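You operate a simulated robot arm through the tools that you are given. There is no shell and no other tool. Be economical: measure what you need, move in short steps, check, and stop when the job is done.

You run a simulated robot arm. Do the job below in one go: nothing can be reset, and whatever is moved stays where it is left.

Task
Put the twenty plug on top of the short bright offcut.
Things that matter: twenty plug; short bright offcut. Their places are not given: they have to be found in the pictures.

Only the result counts: the job must be done as asked and must still hold three seconds after the hand-in. Knocking over, shifting, dropping, spilling or breaking anything else fails it.

Robot
A 6-joint arm with a two-finger parallel gripper, fixed in place. Base frame: the origin is at the foot of the arm, x ahead of it, y to its left, z up; the work surface is at about z = 0. Units: m, rad, N and s.
With the tool pointing down near the work surface it reaches from about 0.14 to 0.58 m from the base axis. Its first joint turns from -1.152 to 1.152 rad. Payload 2.1 kg.
The tool frame sits at the grasp point between the pads (the TCP): z along the fingers, y along the line on which they close. The tips reach 0.03 m beyond it. Largest opening 0.094 m; finger width 0.028, thickness 0.01; the body of the gripper, 0.05 by 0.096 m, starts 0.055 m behind the TCP.
Orientation is that of the tool frame in the base frame, as [roll, pitch, yaw] about the fixed x, y, z axes, in that order (R = Rz(yaw) Ry(pitch) Rx(roll)). With the fingers straight down and closing along the base's y, the tool's x points along the base's -x, its y along +y and its z along -z.

Tools
- The arm moves only by the tool send_rows. Its argument "commands" is a list of rows, each an object of numbers (a shift or turn left out is 0, a gripper value left out holds the last): "grip": the closure, from 0 (fully open) to 1 (shut); "dx", "dy", "dz": the shift along the tool's x, y, z in units of 25 mm (1.0 is 25 mm); "yaw": the turn about the tool's z in units of 8 degrees (1.0 is 8 degrees). In form: [{"grip": .., "dx": .., "dy": .., "dz": .., "yaw": ..}, ...]. A call has 1 to 8 rows; each row shifts and turns the commanded pose from where the row before left it, along the tool's axes as they then stand. A call with a number of a shift or a turn outside -1 to 1 is refused whole. Rows are played at 5 a second. More than 0.05 m and 0.15 rad between two rows, or a gripper value outside its range, and nothing of the call is played. A pose out of reach is approached as far as the arm can. The call stops where the force on the tool passes 40 N (or 10 N more than at its start, if that is more) or the arm is blocked; 0.2 s more then pass. The fingers move at their own pace (about 0.072 m/s each) and stop on an object; they squeeze with about 37 N. The grip force told is the motor's: it shows also when the fingers shut on nothing. Time passes only in rows, and 0.2 s behind the last, so rows that do not move let the fingers close. It gives the time, the measured TCP pose, the force on the tool (base axes), the opening and the grip force at its end, in the units of the frame above (readings bear some noise).
- Cameras (640 x 400 px; columns grow to the right, rows downward): "scene" is fixed at [0.0487, -0.3752, 0.4769]; the picture's right is [0.85, -0.53, 0.00], its down [-0.35, -0.57, -0.74] and it looks along [0.39, 0.63, -0.67] (base axes); focal length 216 px, centre (320, 200). "wrist" rides on the gripper at [-0.037, 0, -0.058] in the tool frame; the picture's right is [0.00, -1.00, 0.00], its down [0.97, 0.00, -0.24] and it looks along [0.24, 0.00, 0.97] (tool axes); focal length 218 px, centre (320, 200).
- snapshot(camera): a new picture of that camera. The clock stands still meanwhile.
- point_at(camera, pixels): for up to 12 pixels [column, row] of the newest picture of that camera ("zoom" is the newest enlarged one), the place [x, y, z] in the base frame of the surface seen there, good to about 0.003 m, but the place of the scene camera against the robot may be out by one fixed shift of up to 0.012 m in any direction. The clock stands still meanwhile.
- enlarge(camera, box): a new picture of the part [left, top, right, bottom] of that camera's present view, enlarged. The clock stands still meanwhile.
- job_done(): hands the job in; it is judged then, once.

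Work in short steps. Measure before you move; look again where a grasp or a placing could have gone wrong, and mend it. You have 60 turns and 22 pictures in all, those below and enlarged ones among them. Open the gripper and draw the arm clear of the work before you hand the job in, unless the task says otherwise; then end with one line.

The tools are called after "Call:" as a command line: name --argument value ..., lists and objects as JSON in quotes. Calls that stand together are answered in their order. send_rows: Moves the arm, as the interface text tells. Its arguments: {"type":"object","properties":{"commands":{"type":"array"}},"required":["commands"]} The other tools are called the same way: snapshot (camera) takes a picture; point_at (camera, pixels) gives the place of the surface under pixels of a picture; enlarge (camera, box) takes an enlarged picture of a part of a camera's view; job_done () hands the job in.

At the start:

```text
time_s: 0.0
eef_pos: [0.3023, -0.059, 0.3295]
tool_rot: [-3.14, -0.001, -3.142]
contact_force: [-0.4, 0.7, 0.5]
finger_gap: 0.0939
grasp_force: 0.0
```

scene: 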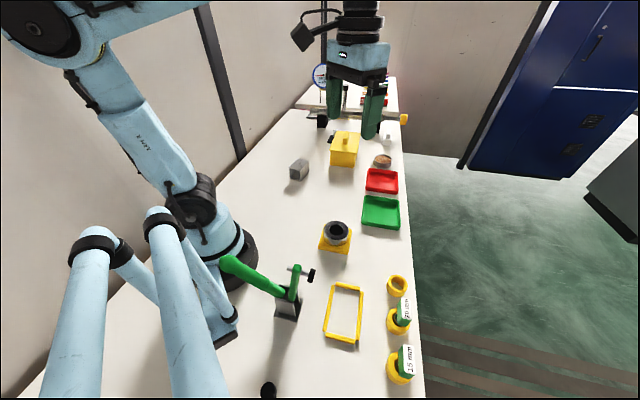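
wrist: 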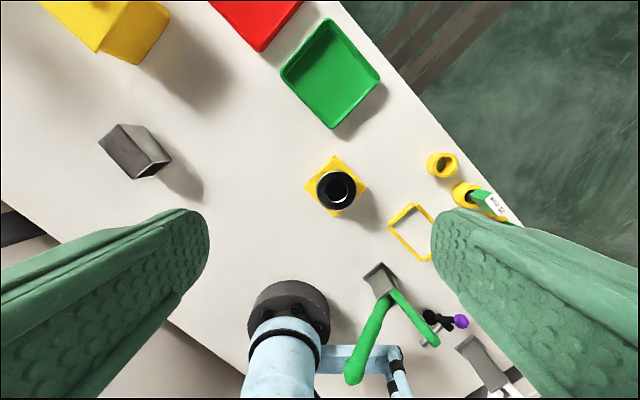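

The scene shows labelled green plugs in yellow holders around (400,315) and (405,365). I enlarge that area and the middle of the bench to identify everything.

Call:
enlarge --camera "scene" --box '[300, 260, 460, 400]'

Call:
enlarge --camera "scene" --box '[270, 60, 430, 160]'

Call:
enlarge --camera "scene" --box '[260, 140, 420, 260]'

```text
2.86 times, centred on (380, 330) of scene
```

zoom: 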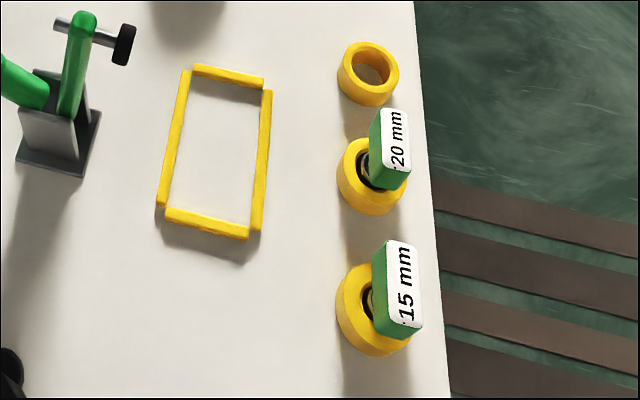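

```text
4.00 times, centred on (350, 110) of scene
```

zoom: 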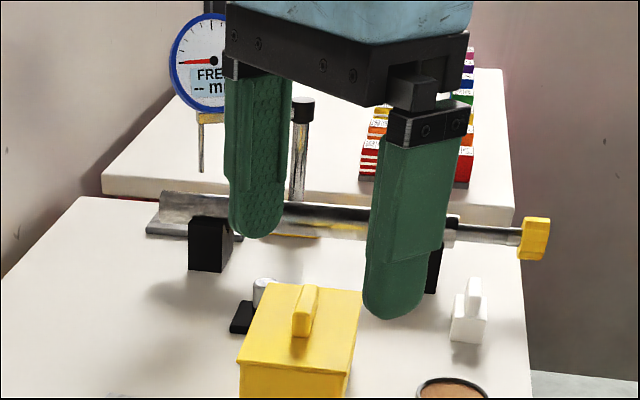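

```text
3.33 times, centred on (340, 200) of scene
```

zoom: 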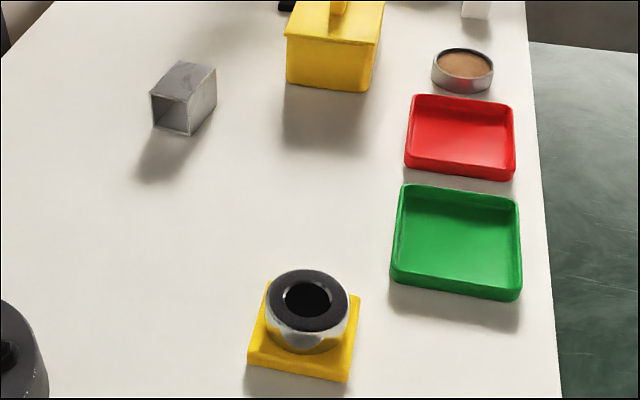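

I need to know the offcut candidates: the square tube at scene (299,168), and something grey at the bottom right of the wrist view (485,360). I enlarge the latter.

Call:
enlarge --camera "wrist" --box '[340, 240, 540, 400]'

Call:
point_at --camera "scene" --pixels '[[299, 162], [297, 182], [336, 134], [383, 162], [398, 321], [404, 301], [404, 350], [397, 284], [337, 231], [388, 137], [343, 143], [346, 310]]'

```text
2.50 times, centred on (440, 320) of wrist
```

zoom: 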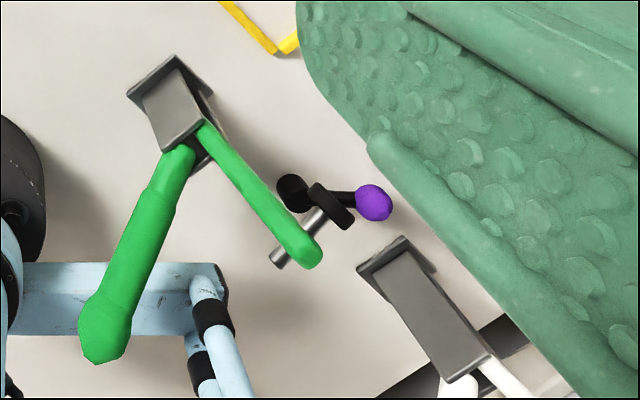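

```text
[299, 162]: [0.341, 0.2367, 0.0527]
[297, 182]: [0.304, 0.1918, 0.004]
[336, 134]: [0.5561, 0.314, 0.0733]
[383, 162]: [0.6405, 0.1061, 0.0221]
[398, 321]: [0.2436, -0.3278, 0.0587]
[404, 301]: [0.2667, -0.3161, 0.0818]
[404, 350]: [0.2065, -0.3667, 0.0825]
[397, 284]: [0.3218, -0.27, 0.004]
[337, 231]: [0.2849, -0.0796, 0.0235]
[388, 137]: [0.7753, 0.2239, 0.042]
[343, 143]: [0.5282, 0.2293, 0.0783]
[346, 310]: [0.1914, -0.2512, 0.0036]
```

The grey tube sits near (0.33,0.22). To see every candidate behind the yellow box and nearby, I move the wrist camera left and forward at height.

Call:
send_rows --commands '[{"dy": 1, "dx": -0.6}, {"dy": 1, "dx": -0.6}, {"dy": 1, "dx": -0.6}, {"dy": 1, "dx": -0.6}, {"dy": 1, "dx": -0.6}, {"dy": 1}, {"dy": 1}, {"dy": 1}]'

Call:
snapshot --camera "wrist"

Call:
snapshot --camera "scene"

```text
time_s: 1.8
eef_pos: [0.3771, 0.1407, 0.3285]
tool_rot: [3.141, -0.001, 3.141]
contact_force: [-0.2, 0.2, -0.3]
finger_gap: 0.0937
grasp_force: 0.1
```

```text
15 pictures are left
```

wrist: 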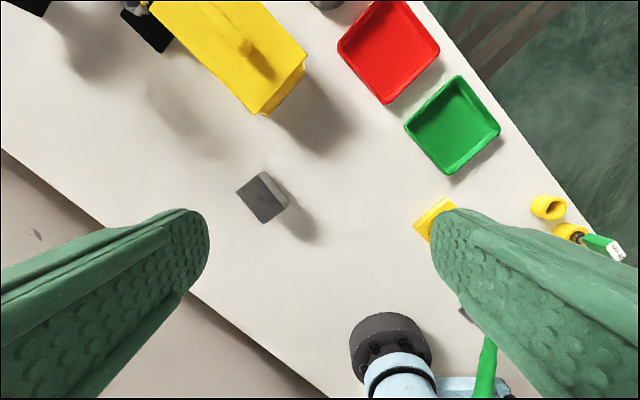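

```text
14 pictures are left
```

scene: 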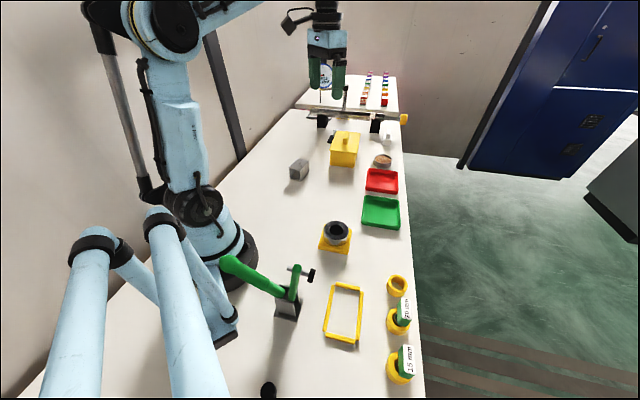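

The only offcut seen is the grey square tube at wrist (262,197). I enlarge it and measure its top, then do the plugs.

Call:
enlarge --camera "wrist" --box '[212, 150, 332, 250]'

Call:
point_at --camera "wrist" --pixels '[[262, 197], [240, 192], [260, 177], [283, 205], [265, 220], [272, 178], [310, 240], [604, 247], [571, 229], [549, 207], [150, 25]]'

```text
4.00 times, centred on (272, 200) of wrist
```

zoom: 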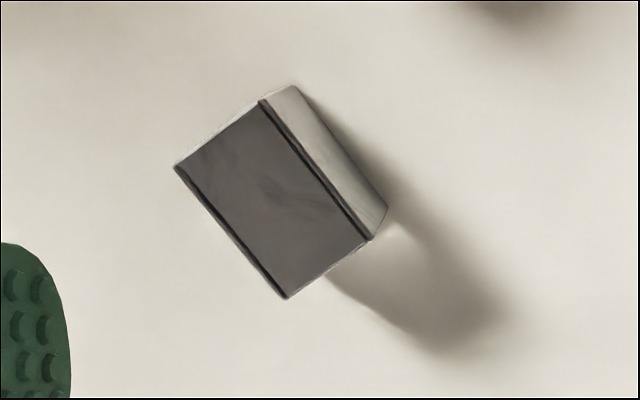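

```text
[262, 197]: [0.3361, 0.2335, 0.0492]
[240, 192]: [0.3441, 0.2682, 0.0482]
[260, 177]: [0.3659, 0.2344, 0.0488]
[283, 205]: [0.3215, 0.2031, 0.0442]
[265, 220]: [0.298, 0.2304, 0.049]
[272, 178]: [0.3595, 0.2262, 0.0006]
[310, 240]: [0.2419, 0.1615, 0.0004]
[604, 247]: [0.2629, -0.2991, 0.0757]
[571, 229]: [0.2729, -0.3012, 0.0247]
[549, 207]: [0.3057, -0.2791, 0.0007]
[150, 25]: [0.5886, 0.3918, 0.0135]
```

The tube top is about 40×50 mm at z≈0.049, centred near (0.332,0.235). Now I move the camera over the plugs on the other side.

Call:
send_rows --commands '[{"dy": -1, "dx": 0.5}, {"dy": -1, "dx": 0.5}, {"dy": -1, "dx": 0.5}, {"dy": -1, "dx": 0.5}, {"dy": -1, "dx": 0.5}, {"dy": -1, "dx": 0.5}, {"dy": -1, "dx": 0.5}, {"dy": -1, "dx": 0.5}]'

Call:
send_rows --commands '[{"dy": -1}, {"dy": -1}, {"dy": -1}, {"dy": -1}, {"dy": -1}, {"dy": -1}, {"dy": -1}, {"dy": -1}]'

Call:
snapshot --camera "wrist"

```text
time_s: 3.6
eef_pos: [0.2769, -0.0588, 0.3286]
tool_rot: [3.141, 0.0, 3.139]
contact_force: [0.7, 0.3, -0.2]
finger_gap: 0.0939
grasp_force: 0.0
```

```text
time_s: 5.4
eef_pos: [0.2762, -0.2589, 0.3281]
tool_rot: [3.141, -0.001, 3.141]
contact_force: [-0.9, -0.8, 0.3]
finger_gap: 0.094
grasp_force: 0.0
```

```text
12 pictures are left
```

wrist: 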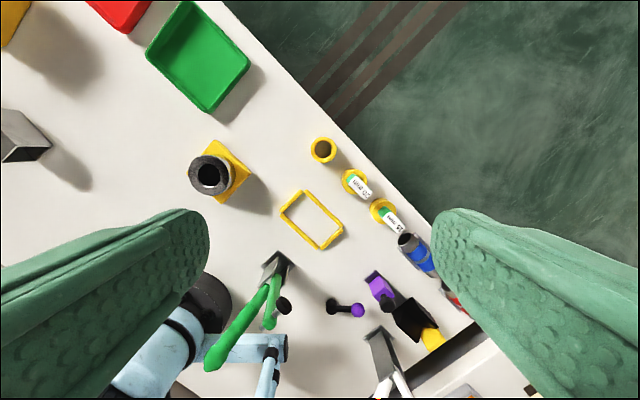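

The plugs are at wrist (358,185) for 20 mm and (386,215) for 15 mm. I enlarge them to get the handle's axis.

Call:
enlarge --camera "wrist" --box '[320, 150, 416, 240]'

Call:
point_at --camera "wrist" --pixels '[[348, 176], [355, 180], [362, 187], [368, 193], [355, 188], [368, 187], [343, 184], [350, 170], [357, 193], [386, 213], [323, 150]]'

```text
4.44 times, centred on (368, 195) of wrist
```

zoom: 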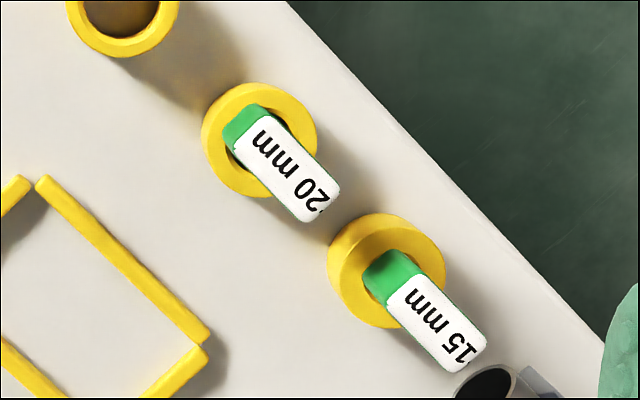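

```text
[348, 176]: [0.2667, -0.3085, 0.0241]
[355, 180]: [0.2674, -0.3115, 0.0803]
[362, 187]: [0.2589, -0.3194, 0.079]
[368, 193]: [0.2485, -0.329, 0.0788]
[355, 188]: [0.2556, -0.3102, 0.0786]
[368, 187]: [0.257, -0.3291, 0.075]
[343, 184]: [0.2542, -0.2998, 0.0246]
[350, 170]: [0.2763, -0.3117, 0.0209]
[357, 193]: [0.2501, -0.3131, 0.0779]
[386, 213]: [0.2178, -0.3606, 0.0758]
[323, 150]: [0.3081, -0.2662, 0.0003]
```

The 20 mm plug is upright, handle top centred near (0.2575,-0.3185,0.079), its long side about 40° from base x, ~15 mm thick. I move over it, turn the fingers across the thickness and descend part way to check.

Call:
send_rows --commands '[{"dy": -0.8, "dx": 0.25, "yaw": -1}, {"yaw": -1}, {"yaw": -1}, {"yaw": -1}, {"yaw": -1}]'

```text
time_s: 6.6
eef_pos: [0.2707, -0.2789, 0.3279]
tool_rot: [3.14, 0.003, -2.44]
contact_force: [-0.1, 0.3, -0.1]
finger_gap: 0.0938
grasp_force: 0.0
```

Yaw is right (tool y at ~130°). I shift by the remaining (-0.013,-0.040) and descend to z≈0.16 to re-measure.

Call:
send_rows --commands '[{"dx": 0.71, "dy": -0.43}, {"dx": 0.71, "dy": -0.44}, {"dz": 1}, {"dz": 1}, {"dz": 1}, {"dz": 1}, {"dz": 1}, {"dz": 1}]'

Call:
snapshot --camera "wrist"

```text
time_s: 8.4
eef_pos: [0.2579, -0.3192, 0.1781]
tool_rot: [-3.141, 0.0, -2.443]
contact_force: [0.7, 0.5, 0.0]
finger_gap: 0.0939
grasp_force: 0.0
```

```text
10 pictures are left
```

wrist: 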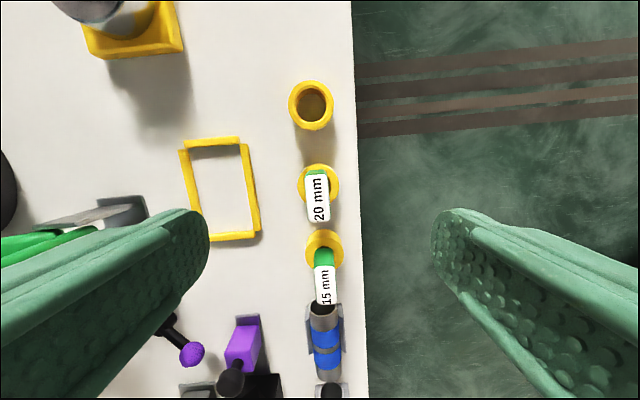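

The handle is nearly aligned, centred at (317,196). I measure its outline.

Call:
enlarge --camera "wrist" --box '[280, 155, 360, 235]'

Call:
point_at --camera "wrist" --pixels '[[309, 178], [325, 177], [311, 217], [327, 216], [317, 197], [303, 185], [336, 185], [319, 167], [317, 172]]'

```text
5.00 times, centred on (320, 195) of wrist
```

zoom: 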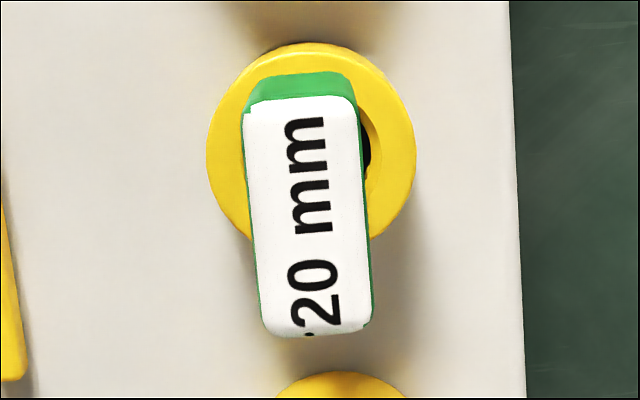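

```text
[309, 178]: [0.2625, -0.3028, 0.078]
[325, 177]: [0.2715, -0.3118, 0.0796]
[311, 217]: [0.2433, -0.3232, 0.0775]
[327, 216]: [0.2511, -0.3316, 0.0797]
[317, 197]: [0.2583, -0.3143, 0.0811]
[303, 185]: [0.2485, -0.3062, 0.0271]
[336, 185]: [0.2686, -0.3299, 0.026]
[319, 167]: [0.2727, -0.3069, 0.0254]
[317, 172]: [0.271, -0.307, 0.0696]
```

The handle's axis is ~45° from x, so I turn another ~4.5°, correct by 2 mm and descend to z≈0.062 (tips ≈0.032, above the holder's top at 0.026).

Call:
send_rows --commands '[{"yaw": -0.55, "dy": 0.07, "dx": -0.05, "grip": 0}, {"dz": 1}, {"dz": 1}, {"dz": 1}, {"dz": 0.8}, {"dz": 0.8}]'

Call:
send_rows --commands '[{"grip": 0.5}, {"grip": 1}, {"grip": 1}, {"grip": 1}, {"grip": 1}]'

```text
time_s: 9.8
eef_pos: [0.2568, -0.3154, 0.0637]
tool_rot: [-3.141, 0.0, -2.367]
contact_force: [0.2, 0.5, -0.2]
finger_gap: 0.0939
grasp_force: 0.2
```

```text
time_s: 11.0
eef_pos: [0.2576, -0.3156, 0.0629]
tool_rot: [3.142, -0.001, -2.368]
contact_force: [-0.3, -0.4, -0.8]
finger_gap: 0.0215
grasp_force: 37.4
```

Gripped at 21.5 mm opening with force 37 N. I lift straight up to z≈0.19 and look.

Call:
send_rows --commands '[{"dz": -0.5}, {"dz": -0.5}, {"dz": -0.8}, {"dz": -0.8}, {"dz": -0.8}, {"dz": -0.8}, {"dz": -0.8}]'

Call:
enlarge --camera "scene" --box '[340, 180, 500, 320]'

```text
time_s: 12.6
eef_pos: [0.2558, -0.3164, 0.1873]
tool_rot: [-3.141, -0.001, -2.368]
contact_force: [0.1, -0.3, -0.9]
finger_gap: 0.0218
grasp_force: 37.0
```

```text
2.86 times, centred on (420, 250) of scene
```

zoom: 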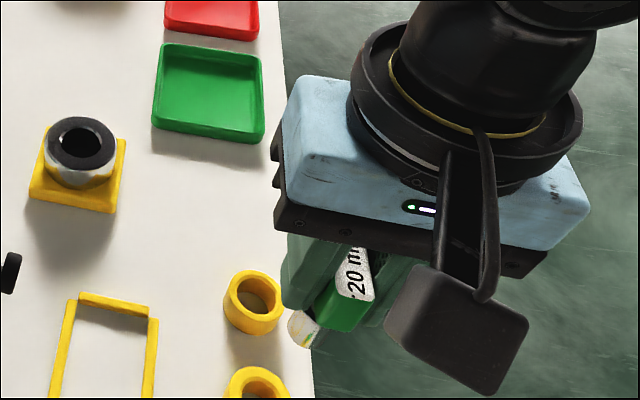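

The plug hangs well with its cylinder below the handle. I carry it at this height toward the tube, in 16 of about 18 steps.

Call:
send_rows --commands '[{"dx": -0.5, "dy": 0.39}, {"dx": -0.977, "dy": 0.757}, {"dx": -0.977, "dy": 0.757}, {"dx": -0.977, "dy": 0.757}, {"dx": -0.977, "dy": 0.757}, {"dx": -0.977, "dy": 0.757}, {"dx": -0.977, "dy": 0.757}, {"dx": -0.977, "dy": 0.757}]'

Call:
send_rows --commands '[{"dx": -0.977, "dy": 0.757}, {"dx": -0.977, "dy": 0.757}, {"dx": -0.977, "dy": 0.757}, {"dx": -0.977, "dy": 0.757}, {"dx": -0.977, "dy": 0.757}, {"dx": -0.977, "dy": 0.757}, {"dx": -0.977, "dy": 0.757}]'

Call:
snapshot --camera "wrist"

Call:
enlarge --camera "scene" --box '[240, 80, 368, 200]'

```text
time_s: 14.4
eef_pos: [0.2882, -0.0853, 0.1885]
tool_rot: [-3.141, 0.0, -2.369]
contact_force: [0.3, -0.1, -0.7]
finger_gap: 0.0215
grasp_force: 37.0
```

```text
time_s: 16.0
eef_pos: [0.3177, 0.1283, 0.1887]
tool_rot: [3.141, 0.0, -2.368]
contact_force: [0.6, 0.2, -0.1]
finger_gap: 0.0218
grasp_force: 36.6
```

```text
7 pictures are left
```

wrist: 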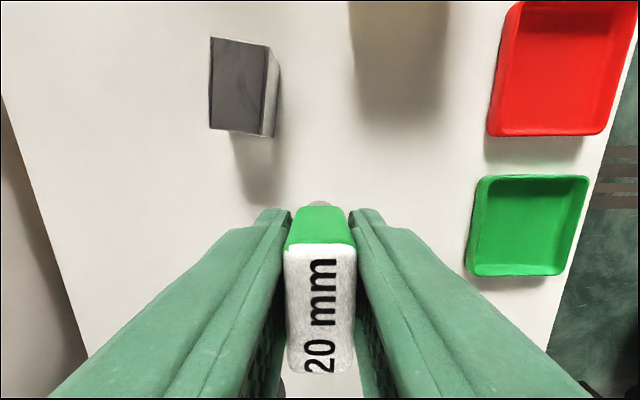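

```text
3.33 times, centred on (304, 140) of scene
```

zoom: 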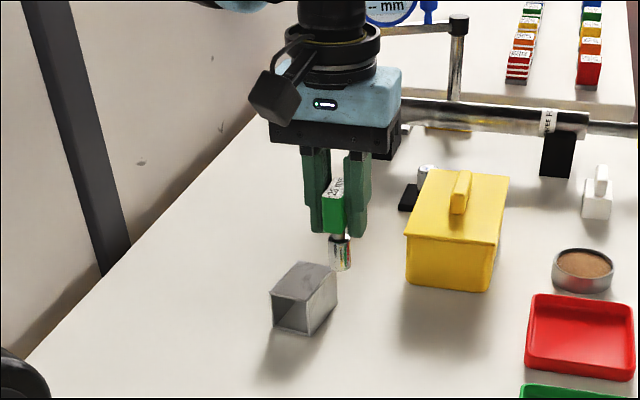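

Plug hangs vertical, cylinder bottom at zoom (341,268). I measure the tube top in the wrist picture and the plug's parts in the zoom.

Call:
point_at --camera "wrist" --pixels '[[214, 43], [265, 48], [258, 131], [213, 125], [238, 87], [320, 260], [318, 205]]'

Call:
point_at --camera "zoom" --pixels '[[340, 266], [340, 255], [340, 240], [335, 220], [332, 232], [305, 280], [336, 195]]'

```text
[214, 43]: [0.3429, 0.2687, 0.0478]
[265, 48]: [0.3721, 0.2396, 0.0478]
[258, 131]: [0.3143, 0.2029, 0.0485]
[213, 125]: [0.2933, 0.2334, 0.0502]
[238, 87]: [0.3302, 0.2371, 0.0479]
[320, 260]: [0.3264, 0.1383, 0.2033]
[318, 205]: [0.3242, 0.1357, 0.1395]
```

```text
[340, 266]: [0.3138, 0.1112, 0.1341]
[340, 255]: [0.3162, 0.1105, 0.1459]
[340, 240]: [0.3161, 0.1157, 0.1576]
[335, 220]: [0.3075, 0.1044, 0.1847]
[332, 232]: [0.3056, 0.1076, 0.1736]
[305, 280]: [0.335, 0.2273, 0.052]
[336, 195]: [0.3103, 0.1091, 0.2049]
```

Tube top centre is (0.331,0.236,0.0485); the plug bottom is ≈60 mm below the TCP and its axis at the TCP. I move above the centre and descend to ~15 mm clearance.

Call:
send_rows --commands '[{"dx": -0.85, "dy": 0.68}, {"dx": -0.85, "dy": 0.68}, {"dx": -0.85, "dy": 0.68}, {"dx": -0.84, "dy": 0.67}, {}, {"dz": 0.8}, {"dz": 0.8}, {"dz": 0.8}]'

Call:
enlarge --camera "scene" --box '[250, 100, 346, 196]'

```text
time_s: 17.8
eef_pos: [0.3298, 0.2354, 0.1286]
tool_rot: [-3.141, -0.001, -2.367]
contact_force: [0.3, 0.7, -1.0]
finger_gap: 0.0217
grasp_force: 37.0
```

```text
4.17 times, centred on (298, 148) of scene
```

zoom: 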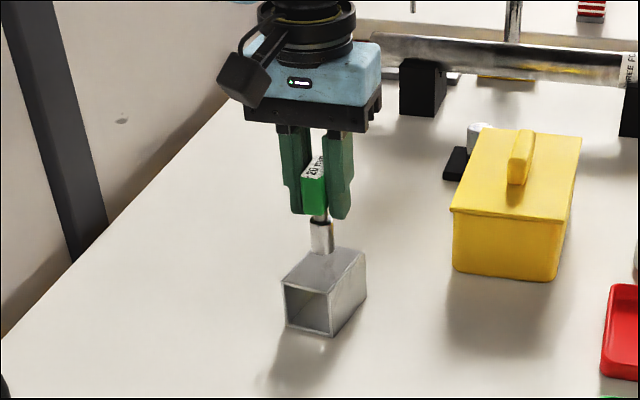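

About 20 mm of clearance is left. I go down 14 mm, then in small steps watching the force.

Call:
send_rows --commands '[{"dz": 0.3}, {"dz": 0.26}, {}]'

Call:
send_rows --commands '[{"dz": 0.06}, {"dz": 0.06}, {}]'

```text
time_s: 18.6
eef_pos: [0.3322, 0.2343, 0.1136]
tool_rot: [3.142, 0.001, -2.366]
contact_force: [-0.4, 0.0, -0.9]
finger_gap: 0.0218
grasp_force: 37.0
```

```text
time_s: 19.4
eef_pos: [0.3315, 0.2352, 0.1118]
tool_rot: [-3.141, 0.001, -2.365]
contact_force: [0.0, -0.6, -0.5]
finger_gap: 0.0218
grasp_force: 37.1
```

No contact yet; I continue in 1 mm steps.

Call:
send_rows --commands '[{"dz": 0.05}, {"dz": 0.05}, {}]'

Call:
send_rows --commands '[{"dz": 0.04}, {}]'

```text
time_s: 20.2
eef_pos: [0.3309, 0.2357, 0.1092]
tool_rot: [3.141, 0.002, -2.367]
contact_force: [0.6, -0.1, 32.3]
finger_gap: 0.0219
grasp_force: 36.9
```

```text
time_s: 20.8
eef_pos: [0.3307, 0.2348, 0.108]
tool_rot: [3.141, 0.0, -2.366]
contact_force: [1.7, 2.1, 31.7]
finger_gap: 0.0218
grasp_force: 36.8
```

Contact at 32 N: the plug stands on the tube. I ease up half a millimetre and open gradually.

Call:
send_rows --commands '[{"dz": -0.02}, {}]'

Call:
send_rows --commands '[{"grip": 0.72}, {"grip": 0.68}, {"grip": 0.6}, {"grip": 0.5}, {"grip": 0.4}, {"grip": 0.4}]'

Call:
enlarge --camera "scene" --box '[250, 100, 346, 196]'

```text
time_s: 21.4
eef_pos: [0.3309, 0.2353, 0.1096]
tool_rot: [-3.141, 0.003, -2.366]
contact_force: [4.0, 2.2, 13.4]
finger_gap: 0.0217
grasp_force: 37.1
```

```text
time_s: 22.8
eef_pos: [0.3303, 0.2357, 0.1078]
tool_rot: [-3.141, 0.0, -2.367]
contact_force: [-0.2, 0.0, 0.1]
finger_gap: 0.0568
grasp_force: 0.0
```

```text
4.17 times, centred on (298, 148) of scene
```

zoom: 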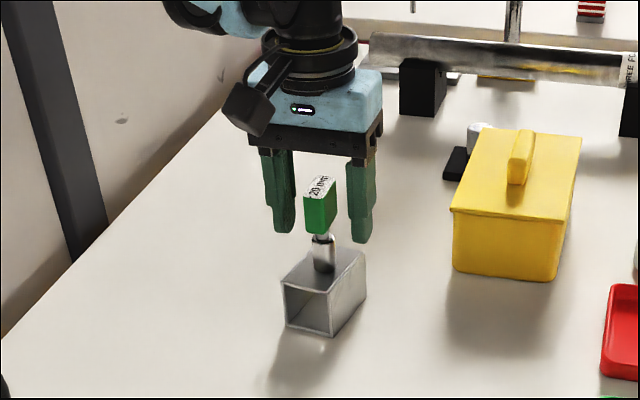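

The plug stands upright on the tube, free of the fingers. I raise the arm straight up and look again.

Call:
send_rows --commands '[{"dz": -0.4, "grip": 0.2}, {"dz": -0.8}, {"dz": -1}, {"dz": -1}, {"dz": -1}, {"dz": -1}, {"dz": -1}, {}]'

Call:
snapshot --camera "scene"

```text
time_s: 24.6
eef_pos: [0.3308, 0.2337, 0.2643]
tool_rot: [-3.141, 0.0, -2.365]
contact_force: [-0.1, -0.3, -1.0]
finger_gap: 0.075
grasp_force: 0.0
```

```text
3 pictures are left
```

scene: 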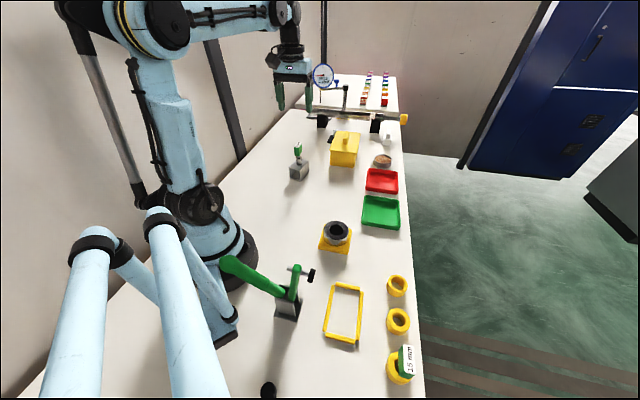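

The plug stands on the tube at (298,160), the arm is clear and nothing else has moved. I hand the job in.

Call:
job_done

```text
The job is handed in.
```

The 20 mm plug is standing upright on top of the grey square-tube offcut, the only offcut I could find in the pictures. The gripper is open, the arm is clear, and nothing else moved.
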